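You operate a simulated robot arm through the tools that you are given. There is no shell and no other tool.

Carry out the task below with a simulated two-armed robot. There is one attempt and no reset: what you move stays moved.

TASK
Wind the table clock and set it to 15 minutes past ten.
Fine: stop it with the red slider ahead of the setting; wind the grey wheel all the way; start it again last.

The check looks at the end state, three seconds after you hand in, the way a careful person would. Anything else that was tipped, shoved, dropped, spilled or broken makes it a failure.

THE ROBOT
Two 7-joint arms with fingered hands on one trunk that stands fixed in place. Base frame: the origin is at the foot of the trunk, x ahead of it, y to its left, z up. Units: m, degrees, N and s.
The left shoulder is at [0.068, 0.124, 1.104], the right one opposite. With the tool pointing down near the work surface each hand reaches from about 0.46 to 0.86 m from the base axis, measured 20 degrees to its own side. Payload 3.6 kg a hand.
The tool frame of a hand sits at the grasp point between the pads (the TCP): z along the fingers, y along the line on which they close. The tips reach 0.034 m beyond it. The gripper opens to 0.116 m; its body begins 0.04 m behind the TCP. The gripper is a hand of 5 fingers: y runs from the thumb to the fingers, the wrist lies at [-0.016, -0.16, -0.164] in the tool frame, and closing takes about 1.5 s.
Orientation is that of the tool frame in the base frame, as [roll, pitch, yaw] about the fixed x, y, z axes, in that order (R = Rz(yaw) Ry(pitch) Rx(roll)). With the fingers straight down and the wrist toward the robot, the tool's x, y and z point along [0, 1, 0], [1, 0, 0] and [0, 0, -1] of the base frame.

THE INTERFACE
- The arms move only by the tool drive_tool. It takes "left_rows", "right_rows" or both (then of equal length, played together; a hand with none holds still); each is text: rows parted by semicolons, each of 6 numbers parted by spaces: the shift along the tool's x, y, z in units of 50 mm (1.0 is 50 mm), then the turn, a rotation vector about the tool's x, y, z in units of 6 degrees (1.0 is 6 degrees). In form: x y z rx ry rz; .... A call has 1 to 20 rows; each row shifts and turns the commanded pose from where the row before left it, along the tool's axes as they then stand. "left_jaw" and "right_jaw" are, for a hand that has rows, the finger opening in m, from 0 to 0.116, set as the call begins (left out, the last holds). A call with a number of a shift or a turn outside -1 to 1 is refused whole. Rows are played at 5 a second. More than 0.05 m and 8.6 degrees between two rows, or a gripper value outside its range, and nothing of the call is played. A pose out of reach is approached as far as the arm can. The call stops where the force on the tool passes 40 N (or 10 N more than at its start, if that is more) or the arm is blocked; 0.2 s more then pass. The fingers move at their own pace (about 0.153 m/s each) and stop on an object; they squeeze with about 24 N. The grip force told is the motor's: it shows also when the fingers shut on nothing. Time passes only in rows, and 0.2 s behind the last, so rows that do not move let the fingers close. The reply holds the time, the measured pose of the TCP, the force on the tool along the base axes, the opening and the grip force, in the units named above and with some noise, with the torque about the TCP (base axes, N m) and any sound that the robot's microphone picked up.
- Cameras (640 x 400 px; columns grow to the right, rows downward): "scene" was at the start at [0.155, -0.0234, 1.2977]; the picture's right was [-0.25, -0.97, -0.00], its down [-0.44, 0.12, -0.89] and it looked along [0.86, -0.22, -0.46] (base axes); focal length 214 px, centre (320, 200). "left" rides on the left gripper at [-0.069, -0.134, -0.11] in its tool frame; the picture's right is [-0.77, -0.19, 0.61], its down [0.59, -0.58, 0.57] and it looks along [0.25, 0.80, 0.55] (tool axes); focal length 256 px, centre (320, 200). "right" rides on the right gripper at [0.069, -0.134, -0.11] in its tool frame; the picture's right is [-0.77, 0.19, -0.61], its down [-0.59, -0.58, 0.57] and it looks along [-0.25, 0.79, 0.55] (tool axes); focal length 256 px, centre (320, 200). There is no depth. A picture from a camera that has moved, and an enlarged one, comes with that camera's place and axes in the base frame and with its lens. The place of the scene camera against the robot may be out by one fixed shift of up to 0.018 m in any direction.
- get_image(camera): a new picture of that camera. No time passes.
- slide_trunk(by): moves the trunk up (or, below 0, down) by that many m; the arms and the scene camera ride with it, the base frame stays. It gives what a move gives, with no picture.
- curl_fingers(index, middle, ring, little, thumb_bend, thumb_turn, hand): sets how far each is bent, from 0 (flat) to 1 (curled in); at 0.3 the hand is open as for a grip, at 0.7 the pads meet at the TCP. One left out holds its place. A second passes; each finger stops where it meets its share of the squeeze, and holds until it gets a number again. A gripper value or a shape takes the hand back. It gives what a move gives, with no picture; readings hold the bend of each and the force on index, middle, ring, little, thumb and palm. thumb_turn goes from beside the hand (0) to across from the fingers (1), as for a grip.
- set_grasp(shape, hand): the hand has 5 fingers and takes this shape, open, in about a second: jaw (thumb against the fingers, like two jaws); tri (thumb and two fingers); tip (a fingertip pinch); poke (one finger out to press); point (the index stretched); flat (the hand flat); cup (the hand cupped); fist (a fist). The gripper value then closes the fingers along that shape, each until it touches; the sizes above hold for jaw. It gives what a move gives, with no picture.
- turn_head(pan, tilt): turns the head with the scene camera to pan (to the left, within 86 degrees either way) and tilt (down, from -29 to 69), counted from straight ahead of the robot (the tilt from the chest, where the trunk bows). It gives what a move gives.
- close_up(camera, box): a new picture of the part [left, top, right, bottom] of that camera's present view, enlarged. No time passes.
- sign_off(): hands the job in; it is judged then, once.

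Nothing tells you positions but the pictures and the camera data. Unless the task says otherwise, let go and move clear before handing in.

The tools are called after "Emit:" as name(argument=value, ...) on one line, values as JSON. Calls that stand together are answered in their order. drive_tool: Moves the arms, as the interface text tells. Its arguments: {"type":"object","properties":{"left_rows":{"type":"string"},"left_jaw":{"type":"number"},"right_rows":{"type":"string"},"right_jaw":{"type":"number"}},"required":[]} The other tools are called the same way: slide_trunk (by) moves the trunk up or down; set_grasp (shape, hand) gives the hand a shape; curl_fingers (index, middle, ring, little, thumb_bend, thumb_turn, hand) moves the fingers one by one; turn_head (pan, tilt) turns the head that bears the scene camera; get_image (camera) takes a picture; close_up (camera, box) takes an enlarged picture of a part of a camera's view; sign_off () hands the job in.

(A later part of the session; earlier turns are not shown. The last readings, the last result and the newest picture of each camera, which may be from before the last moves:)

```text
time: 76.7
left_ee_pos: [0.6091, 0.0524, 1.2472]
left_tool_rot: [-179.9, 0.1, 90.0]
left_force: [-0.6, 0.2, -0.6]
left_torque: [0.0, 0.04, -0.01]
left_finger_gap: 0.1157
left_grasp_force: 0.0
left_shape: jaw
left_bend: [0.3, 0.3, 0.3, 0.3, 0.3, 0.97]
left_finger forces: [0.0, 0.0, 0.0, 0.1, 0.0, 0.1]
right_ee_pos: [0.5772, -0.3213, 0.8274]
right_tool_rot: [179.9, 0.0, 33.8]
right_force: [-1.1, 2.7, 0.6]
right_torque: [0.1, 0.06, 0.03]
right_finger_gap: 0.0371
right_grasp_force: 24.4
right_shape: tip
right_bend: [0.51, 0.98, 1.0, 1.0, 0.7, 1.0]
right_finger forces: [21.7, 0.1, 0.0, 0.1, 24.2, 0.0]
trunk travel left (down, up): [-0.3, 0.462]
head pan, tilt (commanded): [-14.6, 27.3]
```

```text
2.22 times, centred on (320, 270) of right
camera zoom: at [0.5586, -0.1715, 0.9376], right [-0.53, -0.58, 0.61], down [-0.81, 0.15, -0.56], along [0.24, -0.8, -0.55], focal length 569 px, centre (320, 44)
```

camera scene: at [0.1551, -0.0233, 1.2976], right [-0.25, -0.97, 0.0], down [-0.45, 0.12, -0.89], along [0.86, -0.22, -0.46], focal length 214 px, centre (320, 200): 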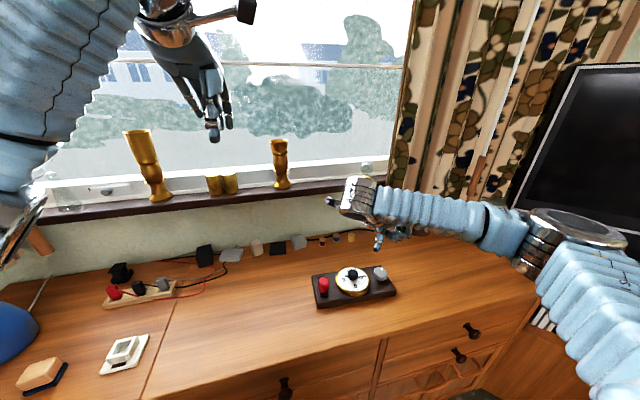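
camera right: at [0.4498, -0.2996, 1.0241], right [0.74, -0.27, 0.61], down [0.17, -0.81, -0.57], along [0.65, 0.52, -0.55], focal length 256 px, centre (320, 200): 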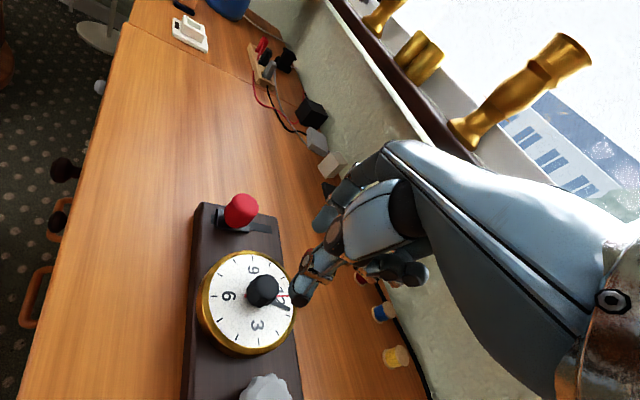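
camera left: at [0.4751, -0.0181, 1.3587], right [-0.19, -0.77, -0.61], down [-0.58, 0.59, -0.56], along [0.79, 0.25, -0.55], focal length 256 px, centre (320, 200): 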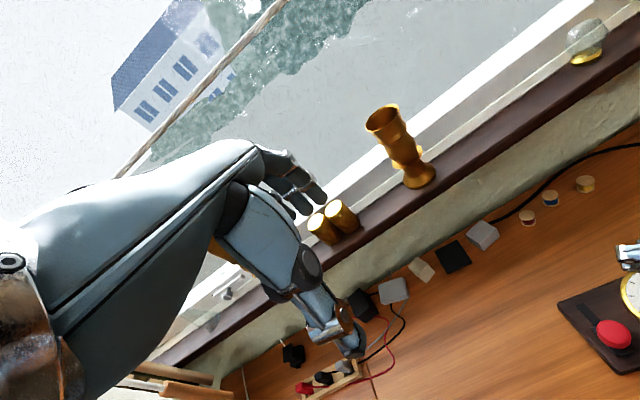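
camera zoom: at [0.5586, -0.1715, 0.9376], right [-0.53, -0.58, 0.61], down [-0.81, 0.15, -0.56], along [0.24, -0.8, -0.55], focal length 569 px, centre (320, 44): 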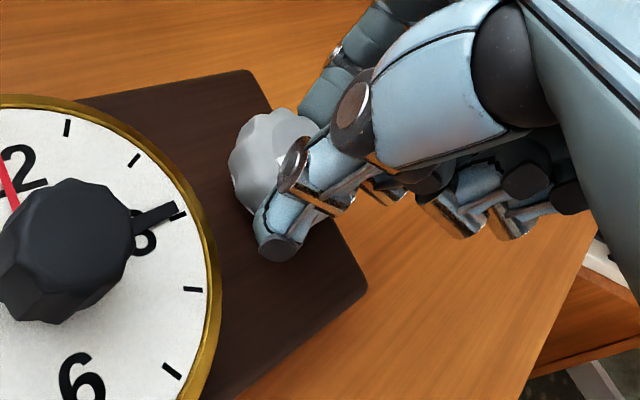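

The wheel turns rigidly with the hand. I'll open, lift higher this time, and take a picture at both yaw ends to re-centre on the wheel axis.

Emit:
drive_tool(right_rows="0 0 0 0 0 0;0 0 0 0 0 0;0 0 0 0 0 0;0 0 -0.6 0 0 0;0 0 -0.8 0 0 0;0 0 -0.9 0 0 0;0 0 0 0 0 0", right_jaw=0.058)

Emit:
close_up(camera="right", box=[180, 210, 340, 370])

Emit:
drive_tool(right_rows="0 0 0 0 0 -1;0 0 0 0 0 -1;0 0 0 0 0 -1;0 0 0 0 0 -1;0 0 0 0 0 -1;0 0 0 0 0 -1;0 0 0 0 0 -1;0 0 0 0 0 -1;0 0 0 0 0 -1;0 0 0 0 0 -1;0 0 0 0 0 -1;0 0 0 0 0 -1;0 0 0 0 0 -1;0 0 0 0 0 -1;0 0 0 0 0 -1;0 0 0 0 0 -1;0 0 0 0 0 -1;0 0 0 0 0 -1;0 0 0 0 0 -1;0 0 0 0 0 0")

Emit:
close_up(camera="right", box=[180, 210, 340, 370])

Emit:
close_up(camera="scene", box=[330, 235, 410, 300])

```text
time: 78.3
left_ee_pos: [0.6093, 0.0513, 1.2463]
left_tool_rot: [-179.9, 0.1, 90.0]
left_force: [0.1, -0.2, 0.3]
left_torque: [0.02, 0.02, -0.01]
left_finger_gap: 0.1159
left_grasp_force: 0.1
left_shape: jaw
left_bend: [0.3, 0.3, 0.3, 0.3, 0.3, 0.97]
left_finger forces: [0.1, 0.0, 0.1, 0.0, 0.0, 0.0]
right_ee_pos: [0.5753, -0.3221, 0.9419]
right_tool_rot: [-179.8, 0.0, 33.9]
right_force: [0.2, -0.1, 0.4]
right_torque: [-0.02, 0.01, 0.03]
right_finger_gap: 0.0574
right_grasp_force: 0.1
right_shape: tip
right_bend: [0.41, 0.96, 0.98, 0.98, 0.65, 0.99]
right_finger forces: [0.0, 0.0, 0.0, 0.1, 0.0, 0.0]
trunk travel left (down, up): [-0.3, 0.462]
head pan, tilt (commanded): [-14.6, 27.3]
```

```text
2.50 times, centred on (260, 290) of right
camera zoom: at [0.5572, -0.1719, 1.0514], right [-0.53, -0.58, 0.61], down [-0.81, 0.15, -0.56], along [0.24, -0.8, -0.55], focal length 640 px, centre (470, -25)
```

zoom: 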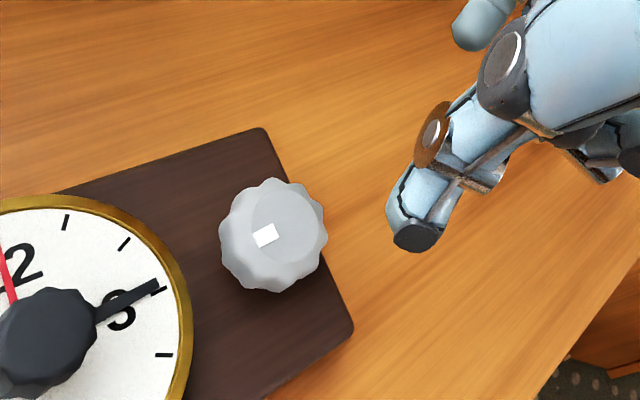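

```text
time: 82.5
left_ee_pos: [0.6088, 0.0517, 1.2467]
left_tool_rot: [-179.8, 0.0, 90.0]
left_force: [-1.0, 0.0, 0.8]
left_torque: [-0.01, -0.02, 0.02]
left_finger_gap: 0.1158
left_grasp_force: 0.1
left_shape: jaw
left_bend: [0.3, 0.3, 0.3, 0.3, 0.3, 0.97]
left_finger forces: [0.0, 0.0, 0.0, 0.0, 0.1, 0.0]
right_ee_pos: [0.5769, -0.3221, 0.9422]
right_tool_rot: [180.0, 0.0, 148.0]
right_force: [-0.7, -0.3, 0.7]
right_torque: [-0.01, 0.0, -0.01]
right_finger_gap: 0.0574
right_grasp_force: 0.1
right_shape: tip
right_bend: [0.41, 0.96, 0.98, 0.98, 0.65, 0.99]
right_finger forces: [0.0, 0.0, 0.1, 0.0, 0.1, 0.0]
trunk travel left (down, up): [-0.3, 0.462]
head pan, tilt (commanded): [-14.6, 27.3]
```

```text
2.50 times, centred on (260, 290) of right
camera zoom: at [0.4458, -0.3989, 1.052], right [0.75, -0.25, 0.61], down [0.19, -0.8, -0.57], along [0.63, 0.54, -0.55], focal length 640 px, centre (470, -25)
```

zoom: 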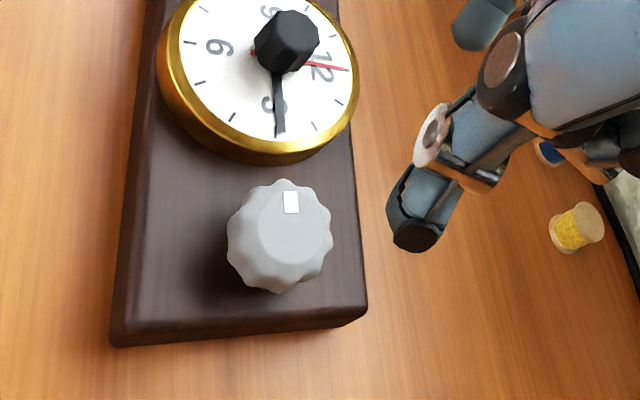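

```text
6.15 times, centred on (370, 268) of scene
camera zoom: at [0.1551, -0.0232, 1.2977], right [-0.25, -0.97, 0.0], down [-0.45, 0.12, -0.89], along [0.86, -0.22, -0.46], focal length 1320 px, centre (12, -215)
```

zoom: 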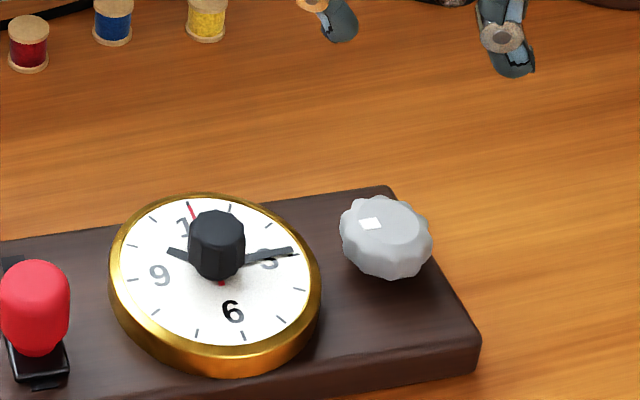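

The mark has now gone about 225° in total, and the two views show the wheel axis 1.5 mm further in x. I'll correct, descend, grip and turn again.

Emit:
drive_tool(right_rows="-0.019 0.026 0.5 0 0 0;0 0 0.6 0 0 0;0 0 0.6 0 0 0;0 0 0.4 0 0 0;0 0 0.22 0 0 0;0 0 0 0 0 0")

Emit:
drive_tool(right_rows="0 0 0 0 0 0;0 0 0 0 0 0;0 0 0 0 0 0;0 0 0 0 0 0;0 0 0 0 0 0.9;0 0 0 0 0 0.9;0 0 0 0 0 0.9;0 0 0 0 0 0.9;0 0 0 0 0 0.9;0 0 0 0 0 0.9;0 0 0 0 0 0.9;0 0 0 0 0 0.9;0 0 0 0 0 0", right_jaw=0.03)

Emit:
close_up(camera="scene", box=[330, 235, 410, 300])

Emit:
close_up(camera="right", box=[200, 180, 440, 360])

```text
time: 83.9
left_ee_pos: [0.6096, 0.051, 1.2473]
left_tool_rot: [-179.9, 0.0, 90.0]
left_force: [0.0, -0.6, -1.1]
left_torque: [0.0, -0.01, -0.01]
left_finger_gap: 0.116
left_grasp_force: 0.1
left_shape: jaw
left_bend: [0.3, 0.3, 0.3, 0.3, 0.3, 0.97]
left_finger forces: [0.1, 0.1, 0.0, 0.1, 0.0, 0.0]
right_ee_pos: [0.5769, -0.3219, 0.8269]
right_tool_rot: [180.0, 0.0, 147.9]
right_force: [0.5, -0.4, -0.4]
right_torque: [-0.01, 0.0, 0.01]
right_finger_gap: 0.0574
right_grasp_force: 0.1
right_shape: tip
right_bend: [0.41, 0.96, 0.98, 0.98, 0.65, 0.99]
right_finger forces: [0.0, 0.0, 0.0, 0.0, 0.1, 0.0]
trunk travel left (down, up): [-0.3, 0.462]
head pan, tilt (commanded): [-14.6, 27.3]
```

```text
time: 86.7
left_ee_pos: [0.6088, 0.0517, 1.248]
left_tool_rot: [-180.0, 0.0, 90.0]
left_force: [0.4, 0.4, 0.3]
left_torque: [0.0, 0.0, 0.01]
left_finger_gap: 0.1158
left_grasp_force: 0.0
left_shape: jaw
left_bend: [0.3, 0.3, 0.3, 0.3, 0.3, 0.97]
left_finger forces: [0.0, 0.1, 0.1, 0.1, 0.0, 0.0]
right_ee_pos: [0.5776, -0.3215, 0.8268]
right_tool_rot: [179.9, -0.1, 104.6]
right_force: [-6.7, -1.4, 6.1]
right_torque: [0.02, 0.19, 0.6]
right_finger_gap: 0.0379
right_grasp_force: 23.8
right_shape: tip
right_bend: [0.51, 0.98, 1.0, 1.0, 0.7, 1.0]
right_finger forces: [23.5, 0.0, 0.0, 0.1, 29.7, 0.0]
trunk travel left (down, up): [-0.3, 0.462]
head pan, tilt (commanded): [-14.6, 27.3]
```

```text
6.15 times, centred on (370, 268) of scene
camera zoom: at [0.1538, -0.0228, 1.2978], right [-0.25, -0.97, 0.0], down [-0.44, 0.12, -0.89], along [0.86, -0.22, -0.46], focal length 1320 px, centre (12, -215)
```

zoom: 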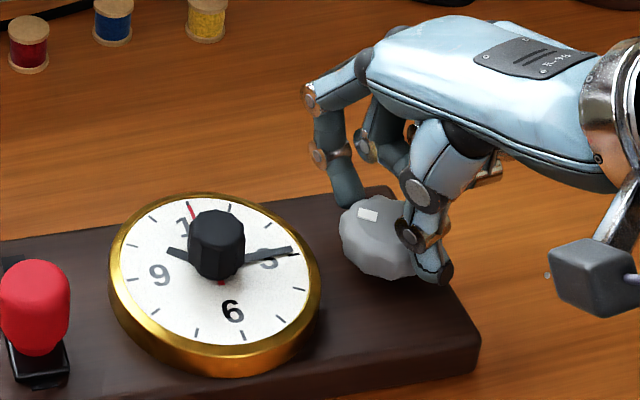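

```text
2.22 times, centred on (320, 270) of right
camera zoom: at [0.4293, -0.2883, 0.9365], right [0.37, -0.7, 0.61], down [-0.41, -0.72, -0.57], along [0.83, -0.04, -0.55], focal length 569 px, centre (320, 44)
```

zoom: 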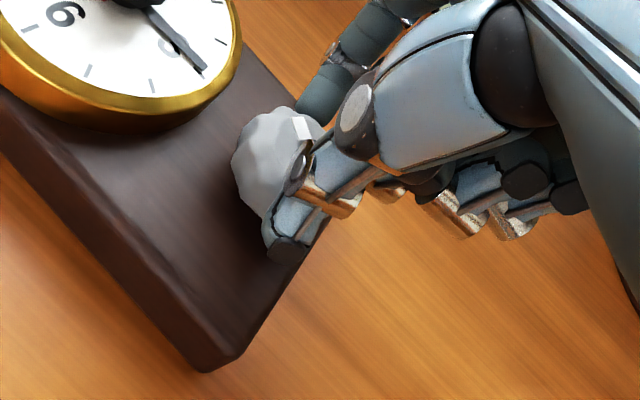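

Now the vertical torque jumped to 0.6 N·m while the mark only moved a little, which suggests the wheel has hit its wound stop. I'll zoom to check the mark and base.

Emit:
close_up(camera="scene", box=[366, 258, 390, 282])

Emit:
close_up(camera="scene", box=[290, 240, 410, 320])

```text
16.00 times, centred on (378, 270) of scene
camera zoom: at [0.1538, -0.0228, 1.2978], right [-0.25, -0.97, 0.0], down [-0.44, 0.12, -0.89], along [0.86, -0.22, -0.46], focal length 3432 px, centre (-608, -920)
```

zoom: 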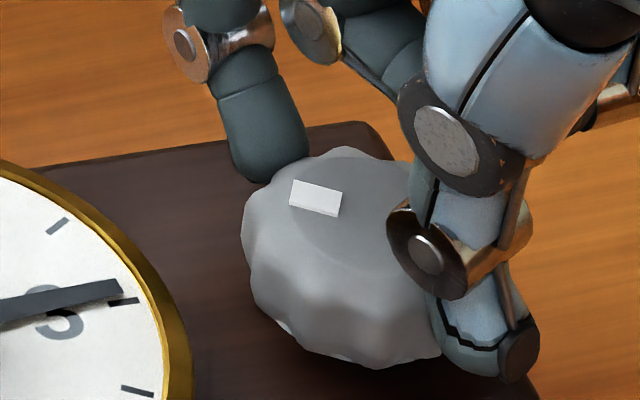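

```text
5.00 times, centred on (350, 280) of scene
camera zoom: at [0.1538, -0.0228, 1.2978], right [-0.25, -0.97, 0.0], down [-0.44, 0.12, -0.89], along [0.86, -0.22, -0.46], focal length 1072 px, centre (170, -200)
```

zoom: 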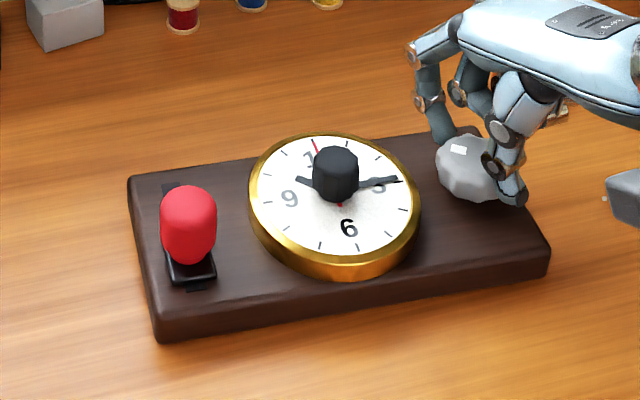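

The mark is at about the 10–11 o'clock position now. I'll turn another 9° gently to see whether the wheel still moves or is at its stop.

Emit:
drive_tool(right_rows="0 0 0 0 0 0.5;0 0 0 0 0 0.5;0 0 0 0 0 0.5;0 0 0 0 0 0")

Emit:
close_up(camera="scene", box=[366, 258, 390, 282])

Emit:
close_up(camera="right", box=[200, 180, 440, 360])

Emit:
close_up(camera="scene", box=[290, 240, 410, 320])

```text
time: 87.7
left_ee_pos: [0.6096, 0.0528, 1.2477]
left_tool_rot: [-179.9, 0.0, 89.9]
left_force: [0.0, 0.1, 0.5]
left_torque: [0.01, 0.0, -0.02]
left_finger_gap: 0.1158
left_grasp_force: 0.1
left_shape: jaw
left_bend: [0.3, 0.3, 0.3, 0.3, 0.3, 0.97]
left_finger forces: [0.1, 0.1, 0.1, 0.0, 0.0, 0.0]
right_ee_pos: [0.5786, -0.3216, 0.827]
right_tool_rot: [179.9, -0.1, 95.7]
right_force: [-1.4, -0.4, 5.6]
right_torque: [0.04, 0.12, 0.75]
right_finger_gap: 0.0387
right_grasp_force: 24.0
right_shape: tip
right_bend: [0.51, 0.98, 1.0, 1.0, 0.7, 1.0]
right_finger forces: [26.8, 0.0, 0.1, 0.1, 28.6, 0.1]
trunk travel left (down, up): [-0.3, 0.462]
head pan, tilt (commanded): [-14.6, 27.3]
```

```text
16.00 times, centred on (378, 270) of scene
camera zoom: at [0.1546, -0.0227, 1.2978], right [-0.25, -0.97, 0.0], down [-0.44, 0.12, -0.89], along [0.86, -0.22, -0.46], focal length 3432 px, centre (-608, -920)
```

zoom: 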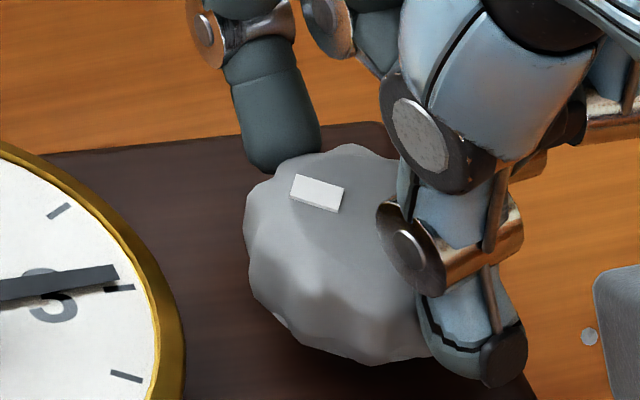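

```text
2.22 times, centred on (320, 270) of right
camera zoom: at [0.4374, -0.2655, 0.9366], right [0.26, -0.75, 0.61], down [-0.52, -0.64, -0.57], along [0.82, -0.17, -0.55], focal length 569 px, centre (320, 44)
```

zoom: 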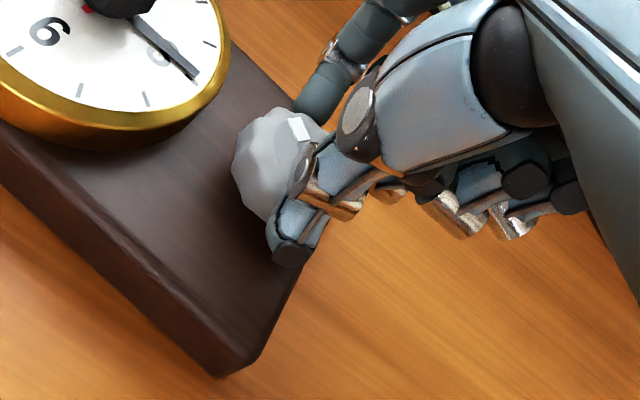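

```text
5.00 times, centred on (350, 280) of scene
camera zoom: at [0.1546, -0.0227, 1.2978], right [-0.25, -0.97, 0.0], down [-0.44, 0.12, -0.89], along [0.86, -0.22, -0.46], focal length 1072 px, centre (170, -200)
```

zoom: 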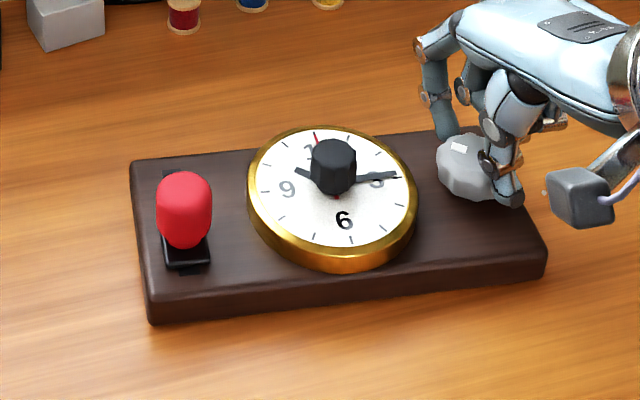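

The wheel no longer turns — the base itself began to turn with it and torque is 0.75 N·m — so it is fully wound. I'll release at once and lift away to check.

Emit:
drive_tool(right_rows="0 0 0 0 0 0;0 0 0 0 0 0;0 0 0 0 0 0;0 0 -0.6 0 0 0;0 0 -0.8 0 0 0;0 0 -0.9 0 0 0;0 0 0 0 0 -1;0 0 0 0 0 -1;0 0 0 0 0 -1;0 0 0 0 0 -1;0 0 0 0 0 -1;0 0 0 0 0 -1;0 0 0 0 0 -1;0 0 0 0 0 -1;0 0 0 0 0 0", right_jaw=0.06)

Emit:
close_up(camera="scene", box=[290, 240, 410, 320])

Emit:
get_image(camera="scene")

Emit:
close_up(camera="right", box=[180, 210, 340, 370])

Emit:
get_image(camera="left")

```text
time: 90.9
left_ee_pos: [0.6097, 0.0502, 1.2472]
left_tool_rot: [-179.9, 0.0, 90.0]
left_force: [0.5, -0.1, -0.3]
left_torque: [0.0, 0.01, -0.01]
left_finger_gap: 0.1158
left_grasp_force: 0.1
left_shape: jaw
left_bend: [0.3, 0.3, 0.3, 0.3, 0.3, 0.97]
left_finger forces: [0.0, 0.0, 0.1, 0.1, 0.1, 0.0]
right_ee_pos: [0.5782, -0.3221, 0.9421]
right_tool_rot: [-180.0, 0.0, 143.8]
right_force: [-0.7, 0.2, -0.9]
right_torque: [0.01, 0.0, -0.01]
right_finger_gap: 0.0594
right_grasp_force: 0.1
right_shape: tip
right_bend: [0.41, 0.96, 0.98, 0.98, 0.64, 0.99]
right_finger forces: [0.0, 0.0, 0.0, 0.1, 0.0, 0.1]
trunk travel left (down, up): [-0.3, 0.462]
head pan, tilt (commanded): [-14.6, 27.3]
```

```text
5.00 times, centred on (350, 280) of scene
camera zoom: at [0.1551, -0.0233, 1.2977], right [-0.25, -0.97, 0.0], down [-0.44, 0.12, -0.89], along [0.86, -0.22, -0.46], focal length 1072 px, centre (170, -200)
```

zoom: 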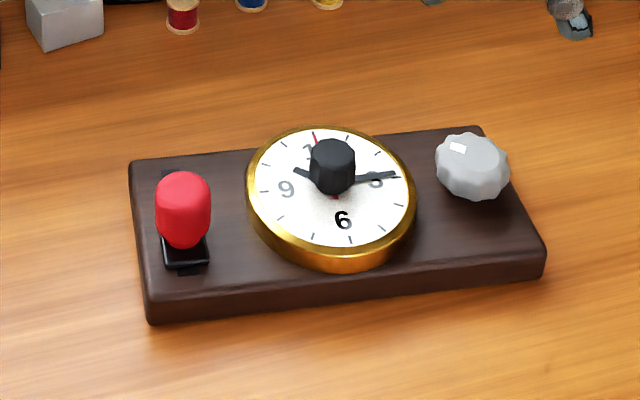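

```text
taken
camera scene: at [0.1551, -0.0233, 1.2977], right [-0.25, -0.97, 0.0], down [-0.44, 0.12, -0.89], along [0.86, -0.22, -0.46], focal length 214 px, centre (320, 200)
```

scene: 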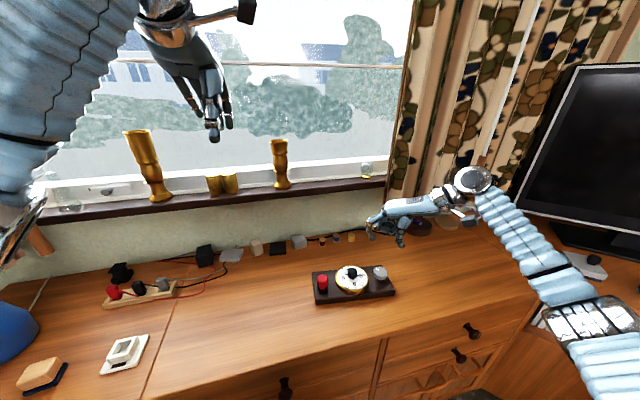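

```text
2.50 times, centred on (260, 290) of right
camera zoom: at [0.4429, -0.3891, 1.0509], right [0.73, -0.3, 0.61], down [0.13, -0.81, -0.57], along [0.67, 0.5, -0.55], focal length 640 px, centre (470, -25)
```

zoom: 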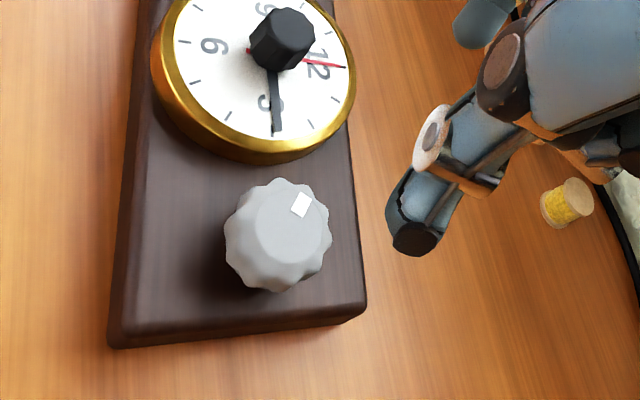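

```text
taken
camera left: at [0.4751, -0.0182, 1.3588], right [-0.19, -0.77, -0.61], down [-0.58, 0.59, -0.56], along [0.79, 0.25, -0.55], focal length 256 px, centre (320, 200)
```

left: 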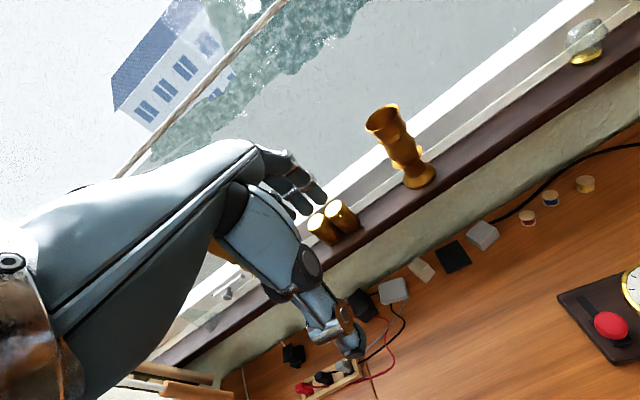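

The clock is wound (about 285° to a hard stop), still reading 10:15 with the base only about 1 cm and 3° from where it began. Last step: move over the red slider again to push it back to its running position.

Emit:
drive_tool(right_rows="0 0 0 0 0 1;0 0 0 0 0 1;0 0 0 0 0 1;0 0 0 0 0 1;0 0 0 0 0 1;0 0 0 0 0 1;0 0 0 0 0 1;0 0 0 0 0 1;0 0 0 0 0 1;0 0 0 0 0 1;0.915 -0.09 0 0 0 0;0.915 -0.09 0 0 0 0;0.915 -0.09 0 0 0 0;0.915 -0.09 0 0 0 0;0 0 0 0 0 0", right_jaw=0.06)

Emit:
close_up(camera="right", box=[180, 200, 380, 380])

Emit:
close_up(camera="scene", box=[290, 220, 410, 320])

Emit:
close_up(camera="left", box=[540, 250, 640, 380])

```text
time: 94.1
left_ee_pos: [0.6101, 0.05, 1.246]
left_tool_rot: [-179.8, -0.2, 89.9]
left_force: [0.1, -0.9, -0.8]
left_torque: [0.02, 0.0, -0.01]
left_finger_gap: 0.1158
left_grasp_force: 0.0
left_shape: jaw
left_bend: [0.3, 0.3, 0.3, 0.3, 0.3, 0.97]
left_finger forces: [0.1, 0.0, 0.1, 0.1, 0.0, 0.1]
right_ee_pos: [0.5811, -0.1386, 0.942]
right_tool_rot: [-180.0, 0.0, 83.6]
right_force: [-0.6, -0.5, 0.1]
right_torque: [0.04, 0.01, 0.03]
right_finger_gap: 0.0595
right_grasp_force: 0.1
right_shape: tip
right_bend: [0.41, 0.96, 0.98, 0.98, 0.64, 0.99]
right_finger forces: [0.1, 0.1, 0.0, 0.0, 0.1, 0.0]
trunk travel left (down, up): [-0.3, 0.462]
head pan, tilt (commanded): [-14.6, 27.3]
```

```text
2.22 times, centred on (280, 290) of right
camera zoom: at [0.455, -0.0548, 1.0518], right [0.1, -0.79, 0.61], down [-0.64, -0.52, -0.57], along [0.76, -0.33, -0.55], focal length 569 px, centre (409, 0)
```

zoom: 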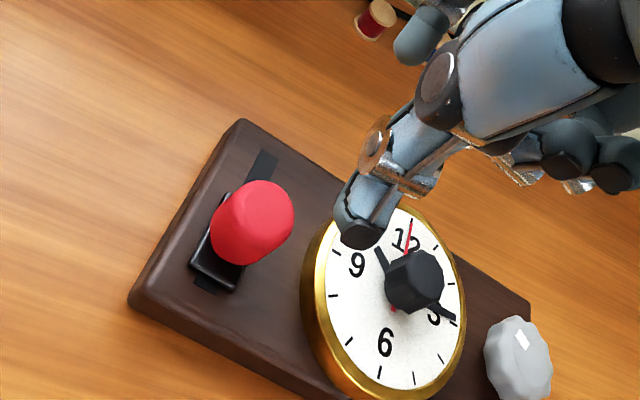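

```text
4.00 times, centred on (350, 270) of scene
camera zoom: at [0.1549, -0.0237, 1.2977], right [-0.25, -0.97, 0.0], down [-0.44, 0.12, -0.89], along [0.86, -0.22, -0.46], focal length 858 px, centre (200, -80)
```

zoom: 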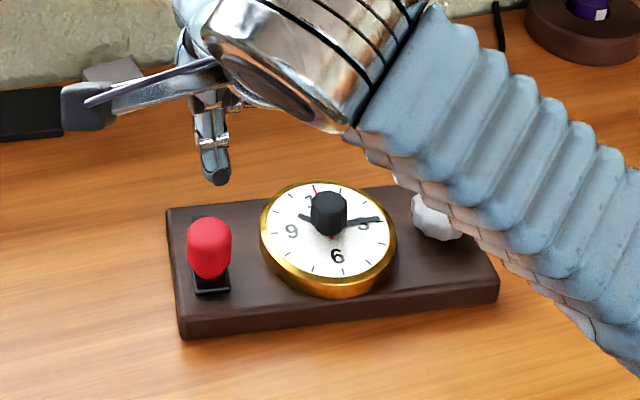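

```text
3.08 times, centred on (590, 315) of left
camera zoom: at [0.4749, -0.019, 1.3588], right [-0.19, -0.77, -0.61], down [-0.58, 0.59, -0.56], along [0.79, 0.25, -0.55], focal length 788 px, centre (-511, -154)
```

zoom: 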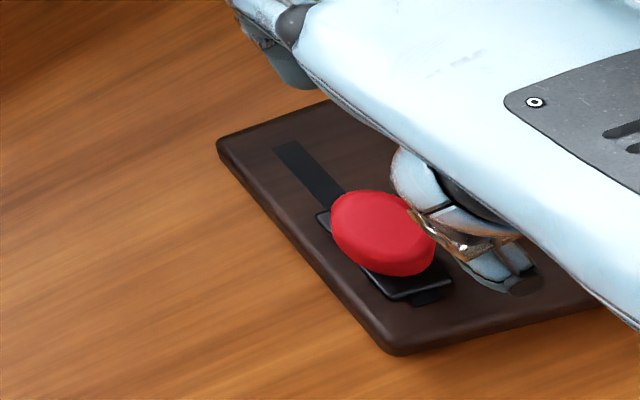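

The TCP is directly over the red knob. I'll descend straddling it with a 48 mm gap, then push it forward with the thumb in small steps.

Emit:
drive_tool(right_rows="0 0 0.6 0 0 0;0 0 0.6 0 0 0;0 0 0.5 0 0 0;0 0 0.3 0 0 0;0 0 0.2 0 0 0;0 0 0 0 0 0", right_jaw=0.056)

Emit:
close_up(camera="right", box=[200, 150, 440, 310])

Emit:
close_up(camera="left", box=[540, 250, 640, 380])

```text
time: 95.5
left_ee_pos: [0.6092, 0.0516, 1.247]
left_tool_rot: [-179.9, 0.1, 89.8]
left_force: [0.1, 0.4, -0.1]
left_torque: [-0.02, -0.02, 0.0]
left_finger_gap: 0.116
left_grasp_force: 0.0
left_shape: jaw
left_bend: [0.3, 0.3, 0.3, 0.3, 0.3, 0.97]
left_finger forces: [0.0, 0.0, 0.0, 0.0, 0.0, 0.0]
right_ee_pos: [0.5813, -0.1371, 0.8321]
right_tool_rot: [-180.0, 0.1, 83.6]
right_force: [-0.4, 0.3, -0.1]
right_torque: [0.02, -0.04, 0.01]
right_finger_gap: 0.0563
right_grasp_force: 0.1
right_shape: tip
right_bend: [0.42, 0.96, 0.98, 0.98, 0.65, 0.99]
right_finger forces: [0.0, 0.0, 0.0, 0.0, 0.0, 0.1]
trunk travel left (down, up): [-0.3, 0.462]
head pan, tilt (commanded): [-14.6, 27.3]
```

```text
2.50 times, centred on (320, 230) of right
camera zoom: at [0.4549, -0.0536, 0.9424], right [0.1, -0.78, 0.61], down [-0.64, -0.52, -0.57], along [0.76, -0.33, -0.55], focal length 640 px, centre (320, 125)
```

zoom: 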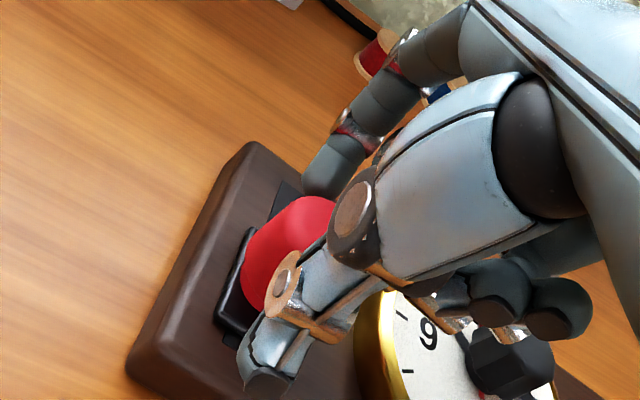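

```text
3.08 times, centred on (590, 315) of left
camera zoom: at [0.475, -0.0177, 1.3588], right [-0.19, -0.77, -0.61], down [-0.58, 0.59, -0.56], along [0.79, 0.25, -0.55], focal length 788 px, centre (-511, -154)
```

zoom: 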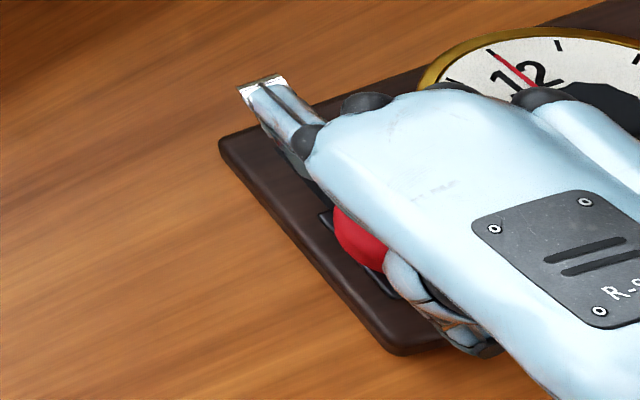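

The fingers straddle the knob without contact. I'll now push forward in small steps with the thumb.

Emit:
drive_tool(right_rows="0 0.08 0 0 0 0;0 0.08 0 0 0 0;0 0.08 0 0 0 0;0 0.08 0 0 0 0;0 0 0 0 0 0", right_jaw=0.048)

Emit:
close_up(camera="left", box=[540, 250, 640, 380])

Emit:
close_up(camera="right", box=[200, 150, 440, 310])

```text
time: 96.7
left_ee_pos: [0.6095, 0.0515, 1.2473]
left_tool_rot: [-179.9, 0.1, 90.0]
left_force: [-0.6, 0.5, -1.4]
left_torque: [0.03, 0.03, -0.03]
left_finger_gap: 0.116
left_grasp_force: 0.0
left_shape: jaw
left_bend: [0.3, 0.3, 0.3, 0.3, 0.3, 0.97]
left_finger forces: [0.1, 0.0, 0.1, 0.0, 0.0, 0.1]
right_ee_pos: [0.5969, -0.1397, 0.8329]
right_tool_rot: [-180.0, 0.0, 83.7]
right_force: [-1.5, 0.8, 0.5]
right_torque: [0.02, 0.0, 0.0]
right_finger_gap: 0.0491
right_grasp_force: 0.1
right_shape: tip
right_bend: [0.45, 0.97, 0.98, 0.98, 0.67, 1.0]
right_finger forces: [0.1, 0.0, 0.0, 0.0, 0.0, 0.1]
trunk travel left (down, up): [-0.3, 0.462]
head pan, tilt (commanded): [-14.6, 27.3]
```

```text
3.08 times, centred on (590, 315) of left
camera zoom: at [0.4748, -0.0176, 1.3588], right [-0.19, -0.77, -0.61], down [-0.58, 0.59, -0.56], along [0.79, 0.25, -0.55], focal length 788 px, centre (-511, -154)
```

zoom: 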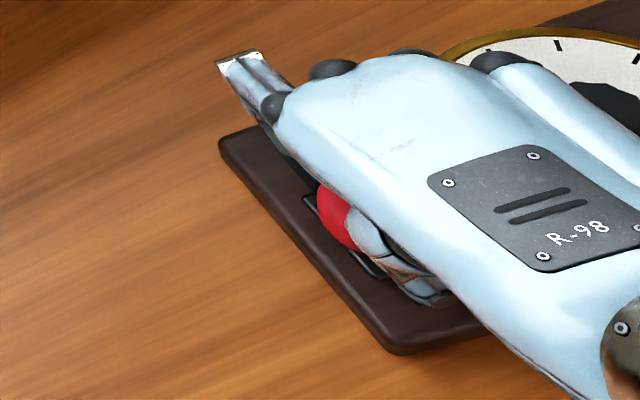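

```text
2.50 times, centred on (320, 230) of right
camera zoom: at [0.4703, -0.056, 0.9423], right [0.1, -0.79, 0.61], down [-0.64, -0.52, -0.57], along [0.76, -0.33, -0.55], focal length 640 px, centre (320, 125)
```

zoom: 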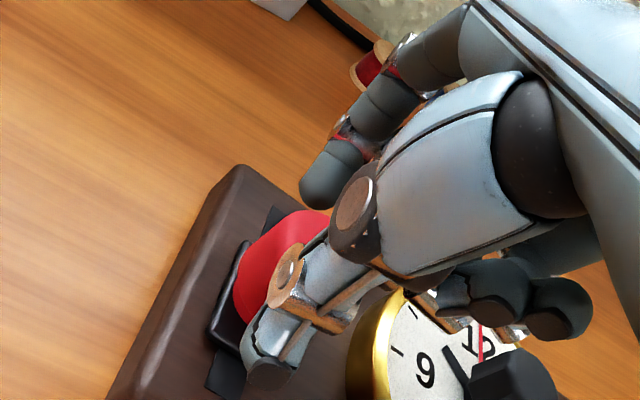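

The slider is following the thumb at about 1.5 N. I'll continue.

Emit:
drive_tool(right_rows="0 0.08 0 0 0 0;0 0.08 0 0 0 0;0 0.06 0 0 0 0;0 0 0 0 0 0")

Emit:
close_up(camera="left", box=[540, 250, 640, 380])

Emit:
close_up(camera="right", box=[200, 150, 440, 310])

```text
time: 97.7
left_ee_pos: [0.6092, 0.0516, 1.2469]
left_tool_rot: [-179.9, -0.1, 90.0]
left_force: [-0.3, -0.5, 0.2]
left_torque: [-0.04, 0.03, -0.01]
left_finger_gap: 0.116
left_grasp_force: 0.1
left_shape: jaw
left_bend: [0.3, 0.3, 0.3, 0.3, 0.3, 0.97]
left_finger forces: [0.0, 0.0, 0.0, 0.0, 0.0, 0.0]
right_ee_pos: [0.6057, -0.1405, 0.8316]
right_tool_rot: [-180.0, -0.1, 83.7]
right_force: [-1.4, 1.1, 3.5]
right_torque: [0.01, 0.07, -0.03]
right_finger_gap: 0.049
right_grasp_force: 0.0
right_shape: tip
right_bend: [0.45, 0.97, 0.98, 0.98, 0.67, 1.0]
right_finger forces: [0.0, 0.1, 0.0, 0.0, 4.7, 0.0]
trunk travel left (down, up): [-0.3, 0.462]
head pan, tilt (commanded): [-14.6, 27.3]
```

```text
3.08 times, centred on (590, 315) of left
camera zoom: at [0.4746, -0.0175, 1.3589], right [-0.19, -0.77, -0.61], down [-0.58, 0.59, -0.56], along [0.79, 0.25, -0.55], focal length 788 px, centre (-511, -154)
```

zoom: 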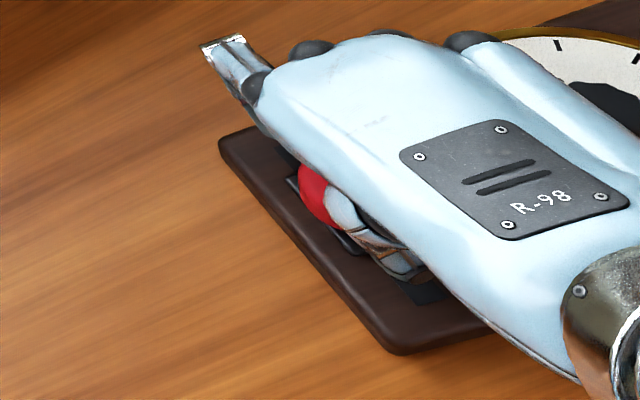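

```text
2.50 times, centred on (320, 230) of right
camera zoom: at [0.4803, -0.0571, 0.941], right [0.1, -0.78, 0.61], down [-0.64, -0.52, -0.57], along [0.76, -0.33, -0.55], focal length 640 px, centre (320, 125)
```

zoom: 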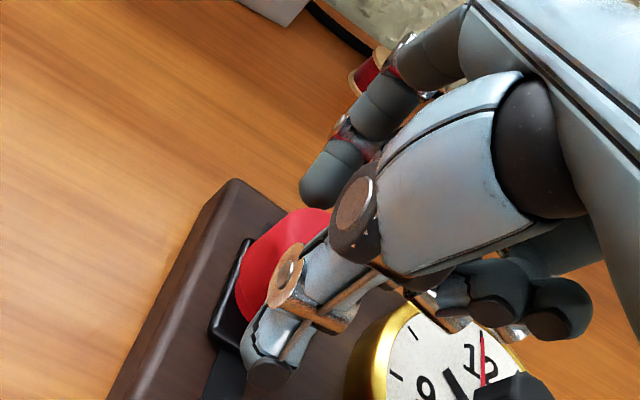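

The slider has moved about two thirds of its way. I'll continue in 3 mm steps.

Emit:
drive_tool(right_rows="0 0.06 -0.02 0 0 0;0 0.06 0 0 0 0;0 0 0 0 0 0")

Emit:
close_up(camera="left", box=[540, 250, 640, 380])

Emit:
close_up(camera="right", box=[200, 150, 440, 310])

```text
time: 98.5
left_ee_pos: [0.6098, 0.0513, 1.2479]
left_tool_rot: [-179.9, 0.1, 90.0]
left_force: [-0.1, 1.1, -0.6]
left_torque: [0.0, 0.04, -0.05]
left_finger_gap: 0.1158
left_grasp_force: 0.0
left_shape: jaw
left_bend: [0.3, 0.3, 0.3, 0.3, 0.3, 0.97]
left_finger forces: [0.1, 0.0, 0.2, 0.0, 0.1, 0.0]
right_ee_pos: [0.6142, -0.1412, 0.8336]
right_tool_rot: [-180.0, -0.1, 83.7]
right_force: [-0.7, 0.1, 0.8]
right_torque: [0.0, 0.05, -0.01]
right_finger_gap: 0.049
right_grasp_force: 0.0
right_shape: tip
right_bend: [0.45, 0.97, 0.98, 0.98, 0.67, 1.0]
right_finger forces: [0.0, 0.1, 0.0, 0.0, 0.0, 0.1]
trunk travel left (down, up): [-0.3, 0.462]
head pan, tilt (commanded): [-14.6, 27.3]
```

```text
3.08 times, centred on (590, 315) of left
camera zoom: at [0.4748, -0.0177, 1.3588], right [-0.19, -0.77, -0.61], down [-0.58, 0.59, -0.56], along [0.79, 0.25, -0.55], focal length 788 px, centre (-511, -154)
```

zoom: 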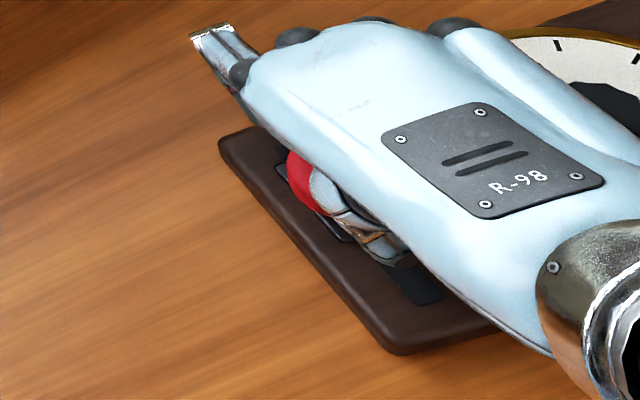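

```text
2.50 times, centred on (320, 230) of right
camera zoom: at [0.487, -0.0577, 0.9419], right [0.1, -0.78, 0.61], down [-0.64, -0.52, -0.56], along [0.76, -0.33, -0.55], focal length 640 px, centre (320, 125)
```

zoom: 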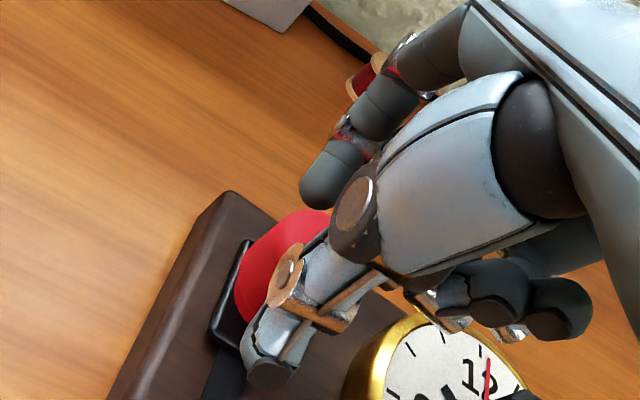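

Still moving freely. A few more millimetres in 2–3 mm steps.

Emit:
drive_tool(right_rows="0 0.05 0 0 0 0;0 0.04 0 0 0 0;0 0 0 0 0 0")

Emit:
close_up(camera="left", box=[540, 250, 640, 380])

Emit:
close_up(camera="right", box=[200, 150, 440, 310])

```text
time: 99.3
left_ee_pos: [0.6092, 0.0506, 1.2463]
left_tool_rot: [-179.9, 0.0, 90.0]
left_force: [-0.4, 0.1, 0.7]
left_torque: [-0.02, -0.02, -0.08]
left_finger_gap: 0.116
left_grasp_force: 0.1
left_shape: jaw
left_bend: [0.3, 0.3, 0.3, 0.3, 0.3, 0.97]
left_finger forces: [0.1, 0.0, 0.1, 0.0, 0.0, 0.0]
right_ee_pos: [0.6173, -0.142, 0.8333]
right_tool_rot: [-179.9, 0.0, 83.7]
right_force: [-1.0, -0.4, 0.2]
right_torque: [0.03, 0.02, 0.01]
right_finger_gap: 0.0488
right_grasp_force: 0.0
right_shape: tip
right_bend: [0.45, 0.97, 0.98, 0.98, 0.67, 1.0]
right_finger forces: [0.0, 0.1, 0.0, 0.0, 0.0, 0.1]
trunk travel left (down, up): [-0.3, 0.462]
head pan, tilt (commanded): [-14.6, 27.3]
```

```text
3.08 times, centred on (590, 315) of left
camera zoom: at [0.4749, -0.0177, 1.3588], right [-0.19, -0.77, -0.61], down [-0.58, 0.59, -0.56], along [0.79, 0.25, -0.55], focal length 788 px, centre (-511, -154)
```

zoom: 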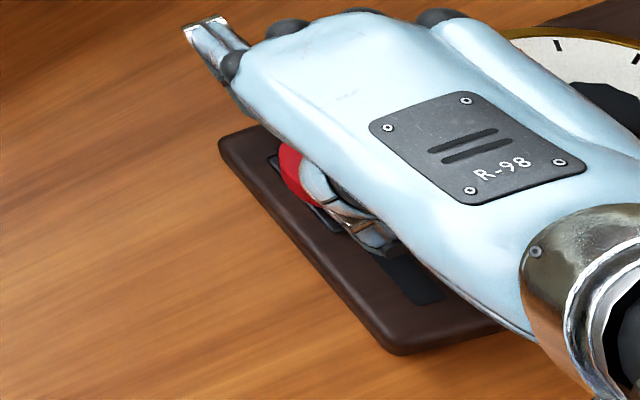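

```text
2.50 times, centred on (320, 230) of right
camera zoom: at [0.4915, -0.058, 0.9424], right [0.1, -0.79, 0.61], down [-0.64, -0.52, -0.57], along [0.76, -0.33, -0.55], focal length 640 px, centre (320, 125)
```

zoom: 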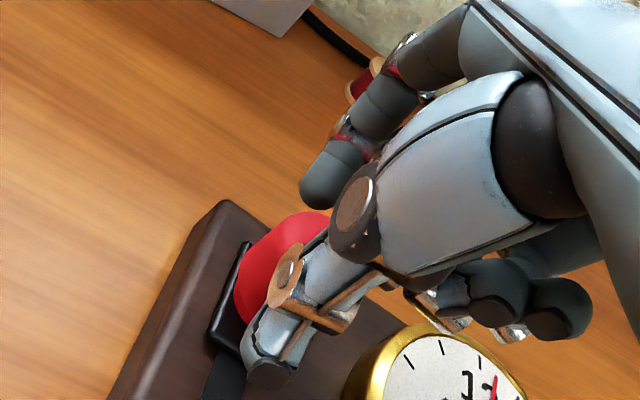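

It's still following with low force; I'll push further to find its end.

Emit:
drive_tool(right_rows="0 0.04 0 0 0 0;0 0.04 0 0 0 0;0 0 0 0 0 0")

Emit:
close_up(camera="left", box=[540, 250, 640, 380])

Emit:
close_up(camera="right", box=[200, 150, 440, 310])

```text
time: 100.1
left_ee_pos: [0.6086, 0.0508, 1.2479]
left_tool_rot: [179.9, 0.1, 89.9]
left_force: [-0.3, 0.8, 0.2]
left_torque: [0.02, -0.01, 0.0]
left_finger_gap: 0.1159
left_grasp_force: 0.1
left_shape: jaw
left_bend: [0.3, 0.3, 0.3, 0.3, 0.3, 0.97]
left_finger forces: [0.0, 0.0, 0.0, 0.0, 0.0, 0.0]
right_ee_pos: [0.6215, -0.1422, 0.8337]
right_tool_rot: [179.9, 0.0, 83.7]
right_force: [-5.7, 1.6, 1.2]
right_torque: [0.07, 0.09, -0.01]
right_finger_gap: 0.0501
right_grasp_force: 0.2
right_shape: tip
right_bend: [0.45, 0.96, 0.98, 0.98, 0.67, 1.0]
right_finger forces: [0.0, 0.0, 0.1, 0.0, 6.4, 0.0]
trunk travel left (down, up): [-0.3, 0.462]
head pan, tilt (commanded): [-14.6, 27.3]
```

```text
3.08 times, centred on (590, 315) of left
camera zoom: at [0.4742, -0.0174, 1.359], right [-0.19, -0.77, -0.61], down [-0.58, 0.59, -0.56], along [0.79, 0.25, -0.55], focal length 788 px, centre (-511, -154)
```

zoom: 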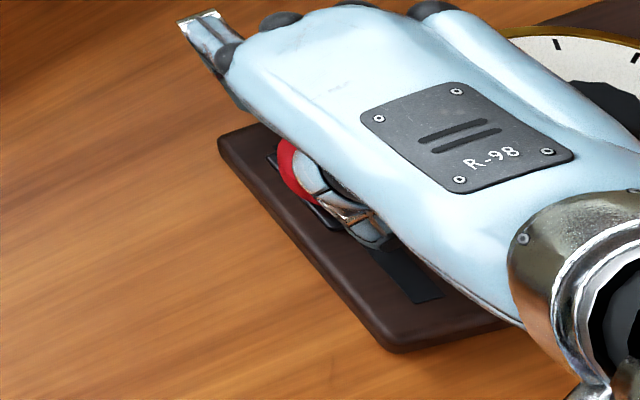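

```text
2.50 times, centred on (320, 230) of right
camera zoom: at [0.4947, -0.0585, 0.9426], right [0.1, -0.79, 0.61], down [-0.64, -0.52, -0.57], along [0.76, -0.33, -0.55], focal length 640 px, centre (320, 125)
```

zoom: 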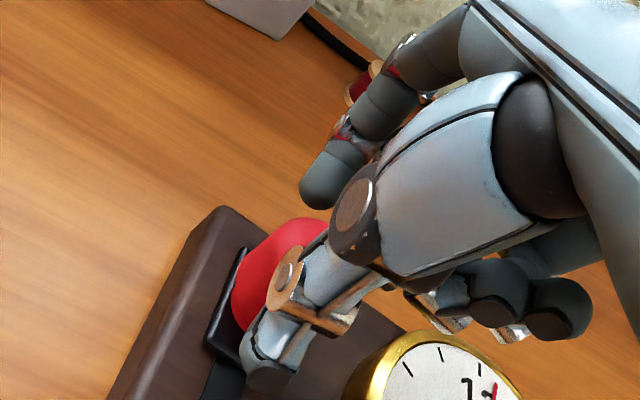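

The force rose to about 6 N, so the slider is at its far stop. I'll back off, lift clear, and see whether the clock runs.

Emit:
drive_tool(right_rows="0 -0.12 0 0 0 0;0 0 -0.5 0 0 0;0 0 -0.8 0 0 0;0 0 -0.9 0 0 0;0 0 -0.9 0 0 0;0 0 0 0 0 0", right_jaw=0.06)

Emit:
close_up(camera="scene", box=[290, 240, 410, 320])

Emit:
close_up(camera="right", box=[180, 220, 380, 400])

```text
time: 101.5
left_ee_pos: [0.6106, 0.0517, 1.2481]
left_tool_rot: [-179.8, 0.0, 90.0]
left_force: [0.3, 0.1, -0.2]
left_torque: [-0.01, -0.03, 0.0]
left_finger_gap: 0.1161
left_grasp_force: 0.1
left_shape: jaw
left_bend: [0.3, 0.3, 0.3, 0.3, 0.3, 0.97]
left_finger forces: [0.0, 0.0, 0.0, 0.0, 0.1, 0.0]
right_ee_pos: [0.6151, -0.1417, 0.9867]
right_tool_rot: [-179.8, 0.0, 83.7]
right_force: [0.0, 0.3, 0.2]
right_torque: [-0.01, -0.01, 0.01]
right_finger_gap: 0.0594
right_grasp_force: 0.1
right_shape: tip
right_bend: [0.4, 0.96, 0.98, 0.98, 0.64, 0.99]
right_finger forces: [0.0, 0.0, 0.0, 0.0, 0.0, 0.0]
trunk travel left (down, up): [-0.3, 0.462]
head pan, tilt (commanded): [-14.6, 27.3]
```

```text
5.00 times, centred on (350, 280) of scene
camera zoom: at [0.1551, -0.0229, 1.2976], right [-0.25, -0.97, 0.0], down [-0.45, 0.12, -0.89], along [0.86, -0.22, -0.46], focal length 1072 px, centre (170, -200)
```

zoom: 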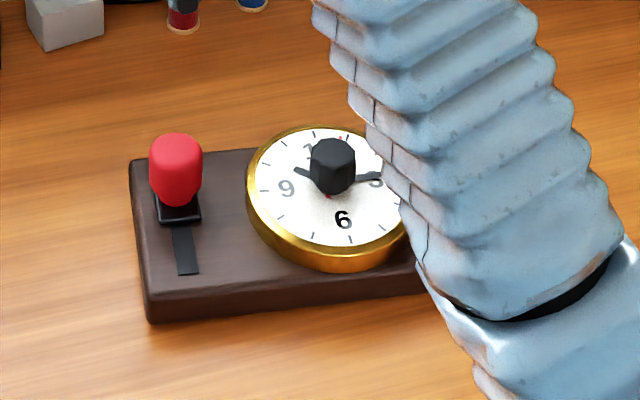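

```text
2.22 times, centred on (280, 310) of right
camera zoom: at [0.4885, -0.0582, 1.0968], right [0.1, -0.79, 0.61], down [-0.64, -0.52, -0.56], along [0.76, -0.33, -0.55], focal length 569 px, centre (409, -44)
```

zoom: 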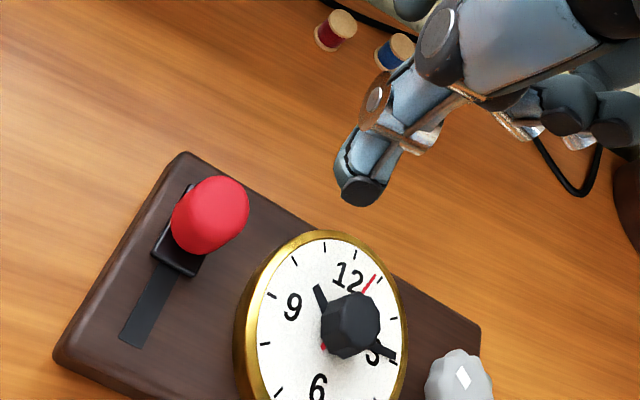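

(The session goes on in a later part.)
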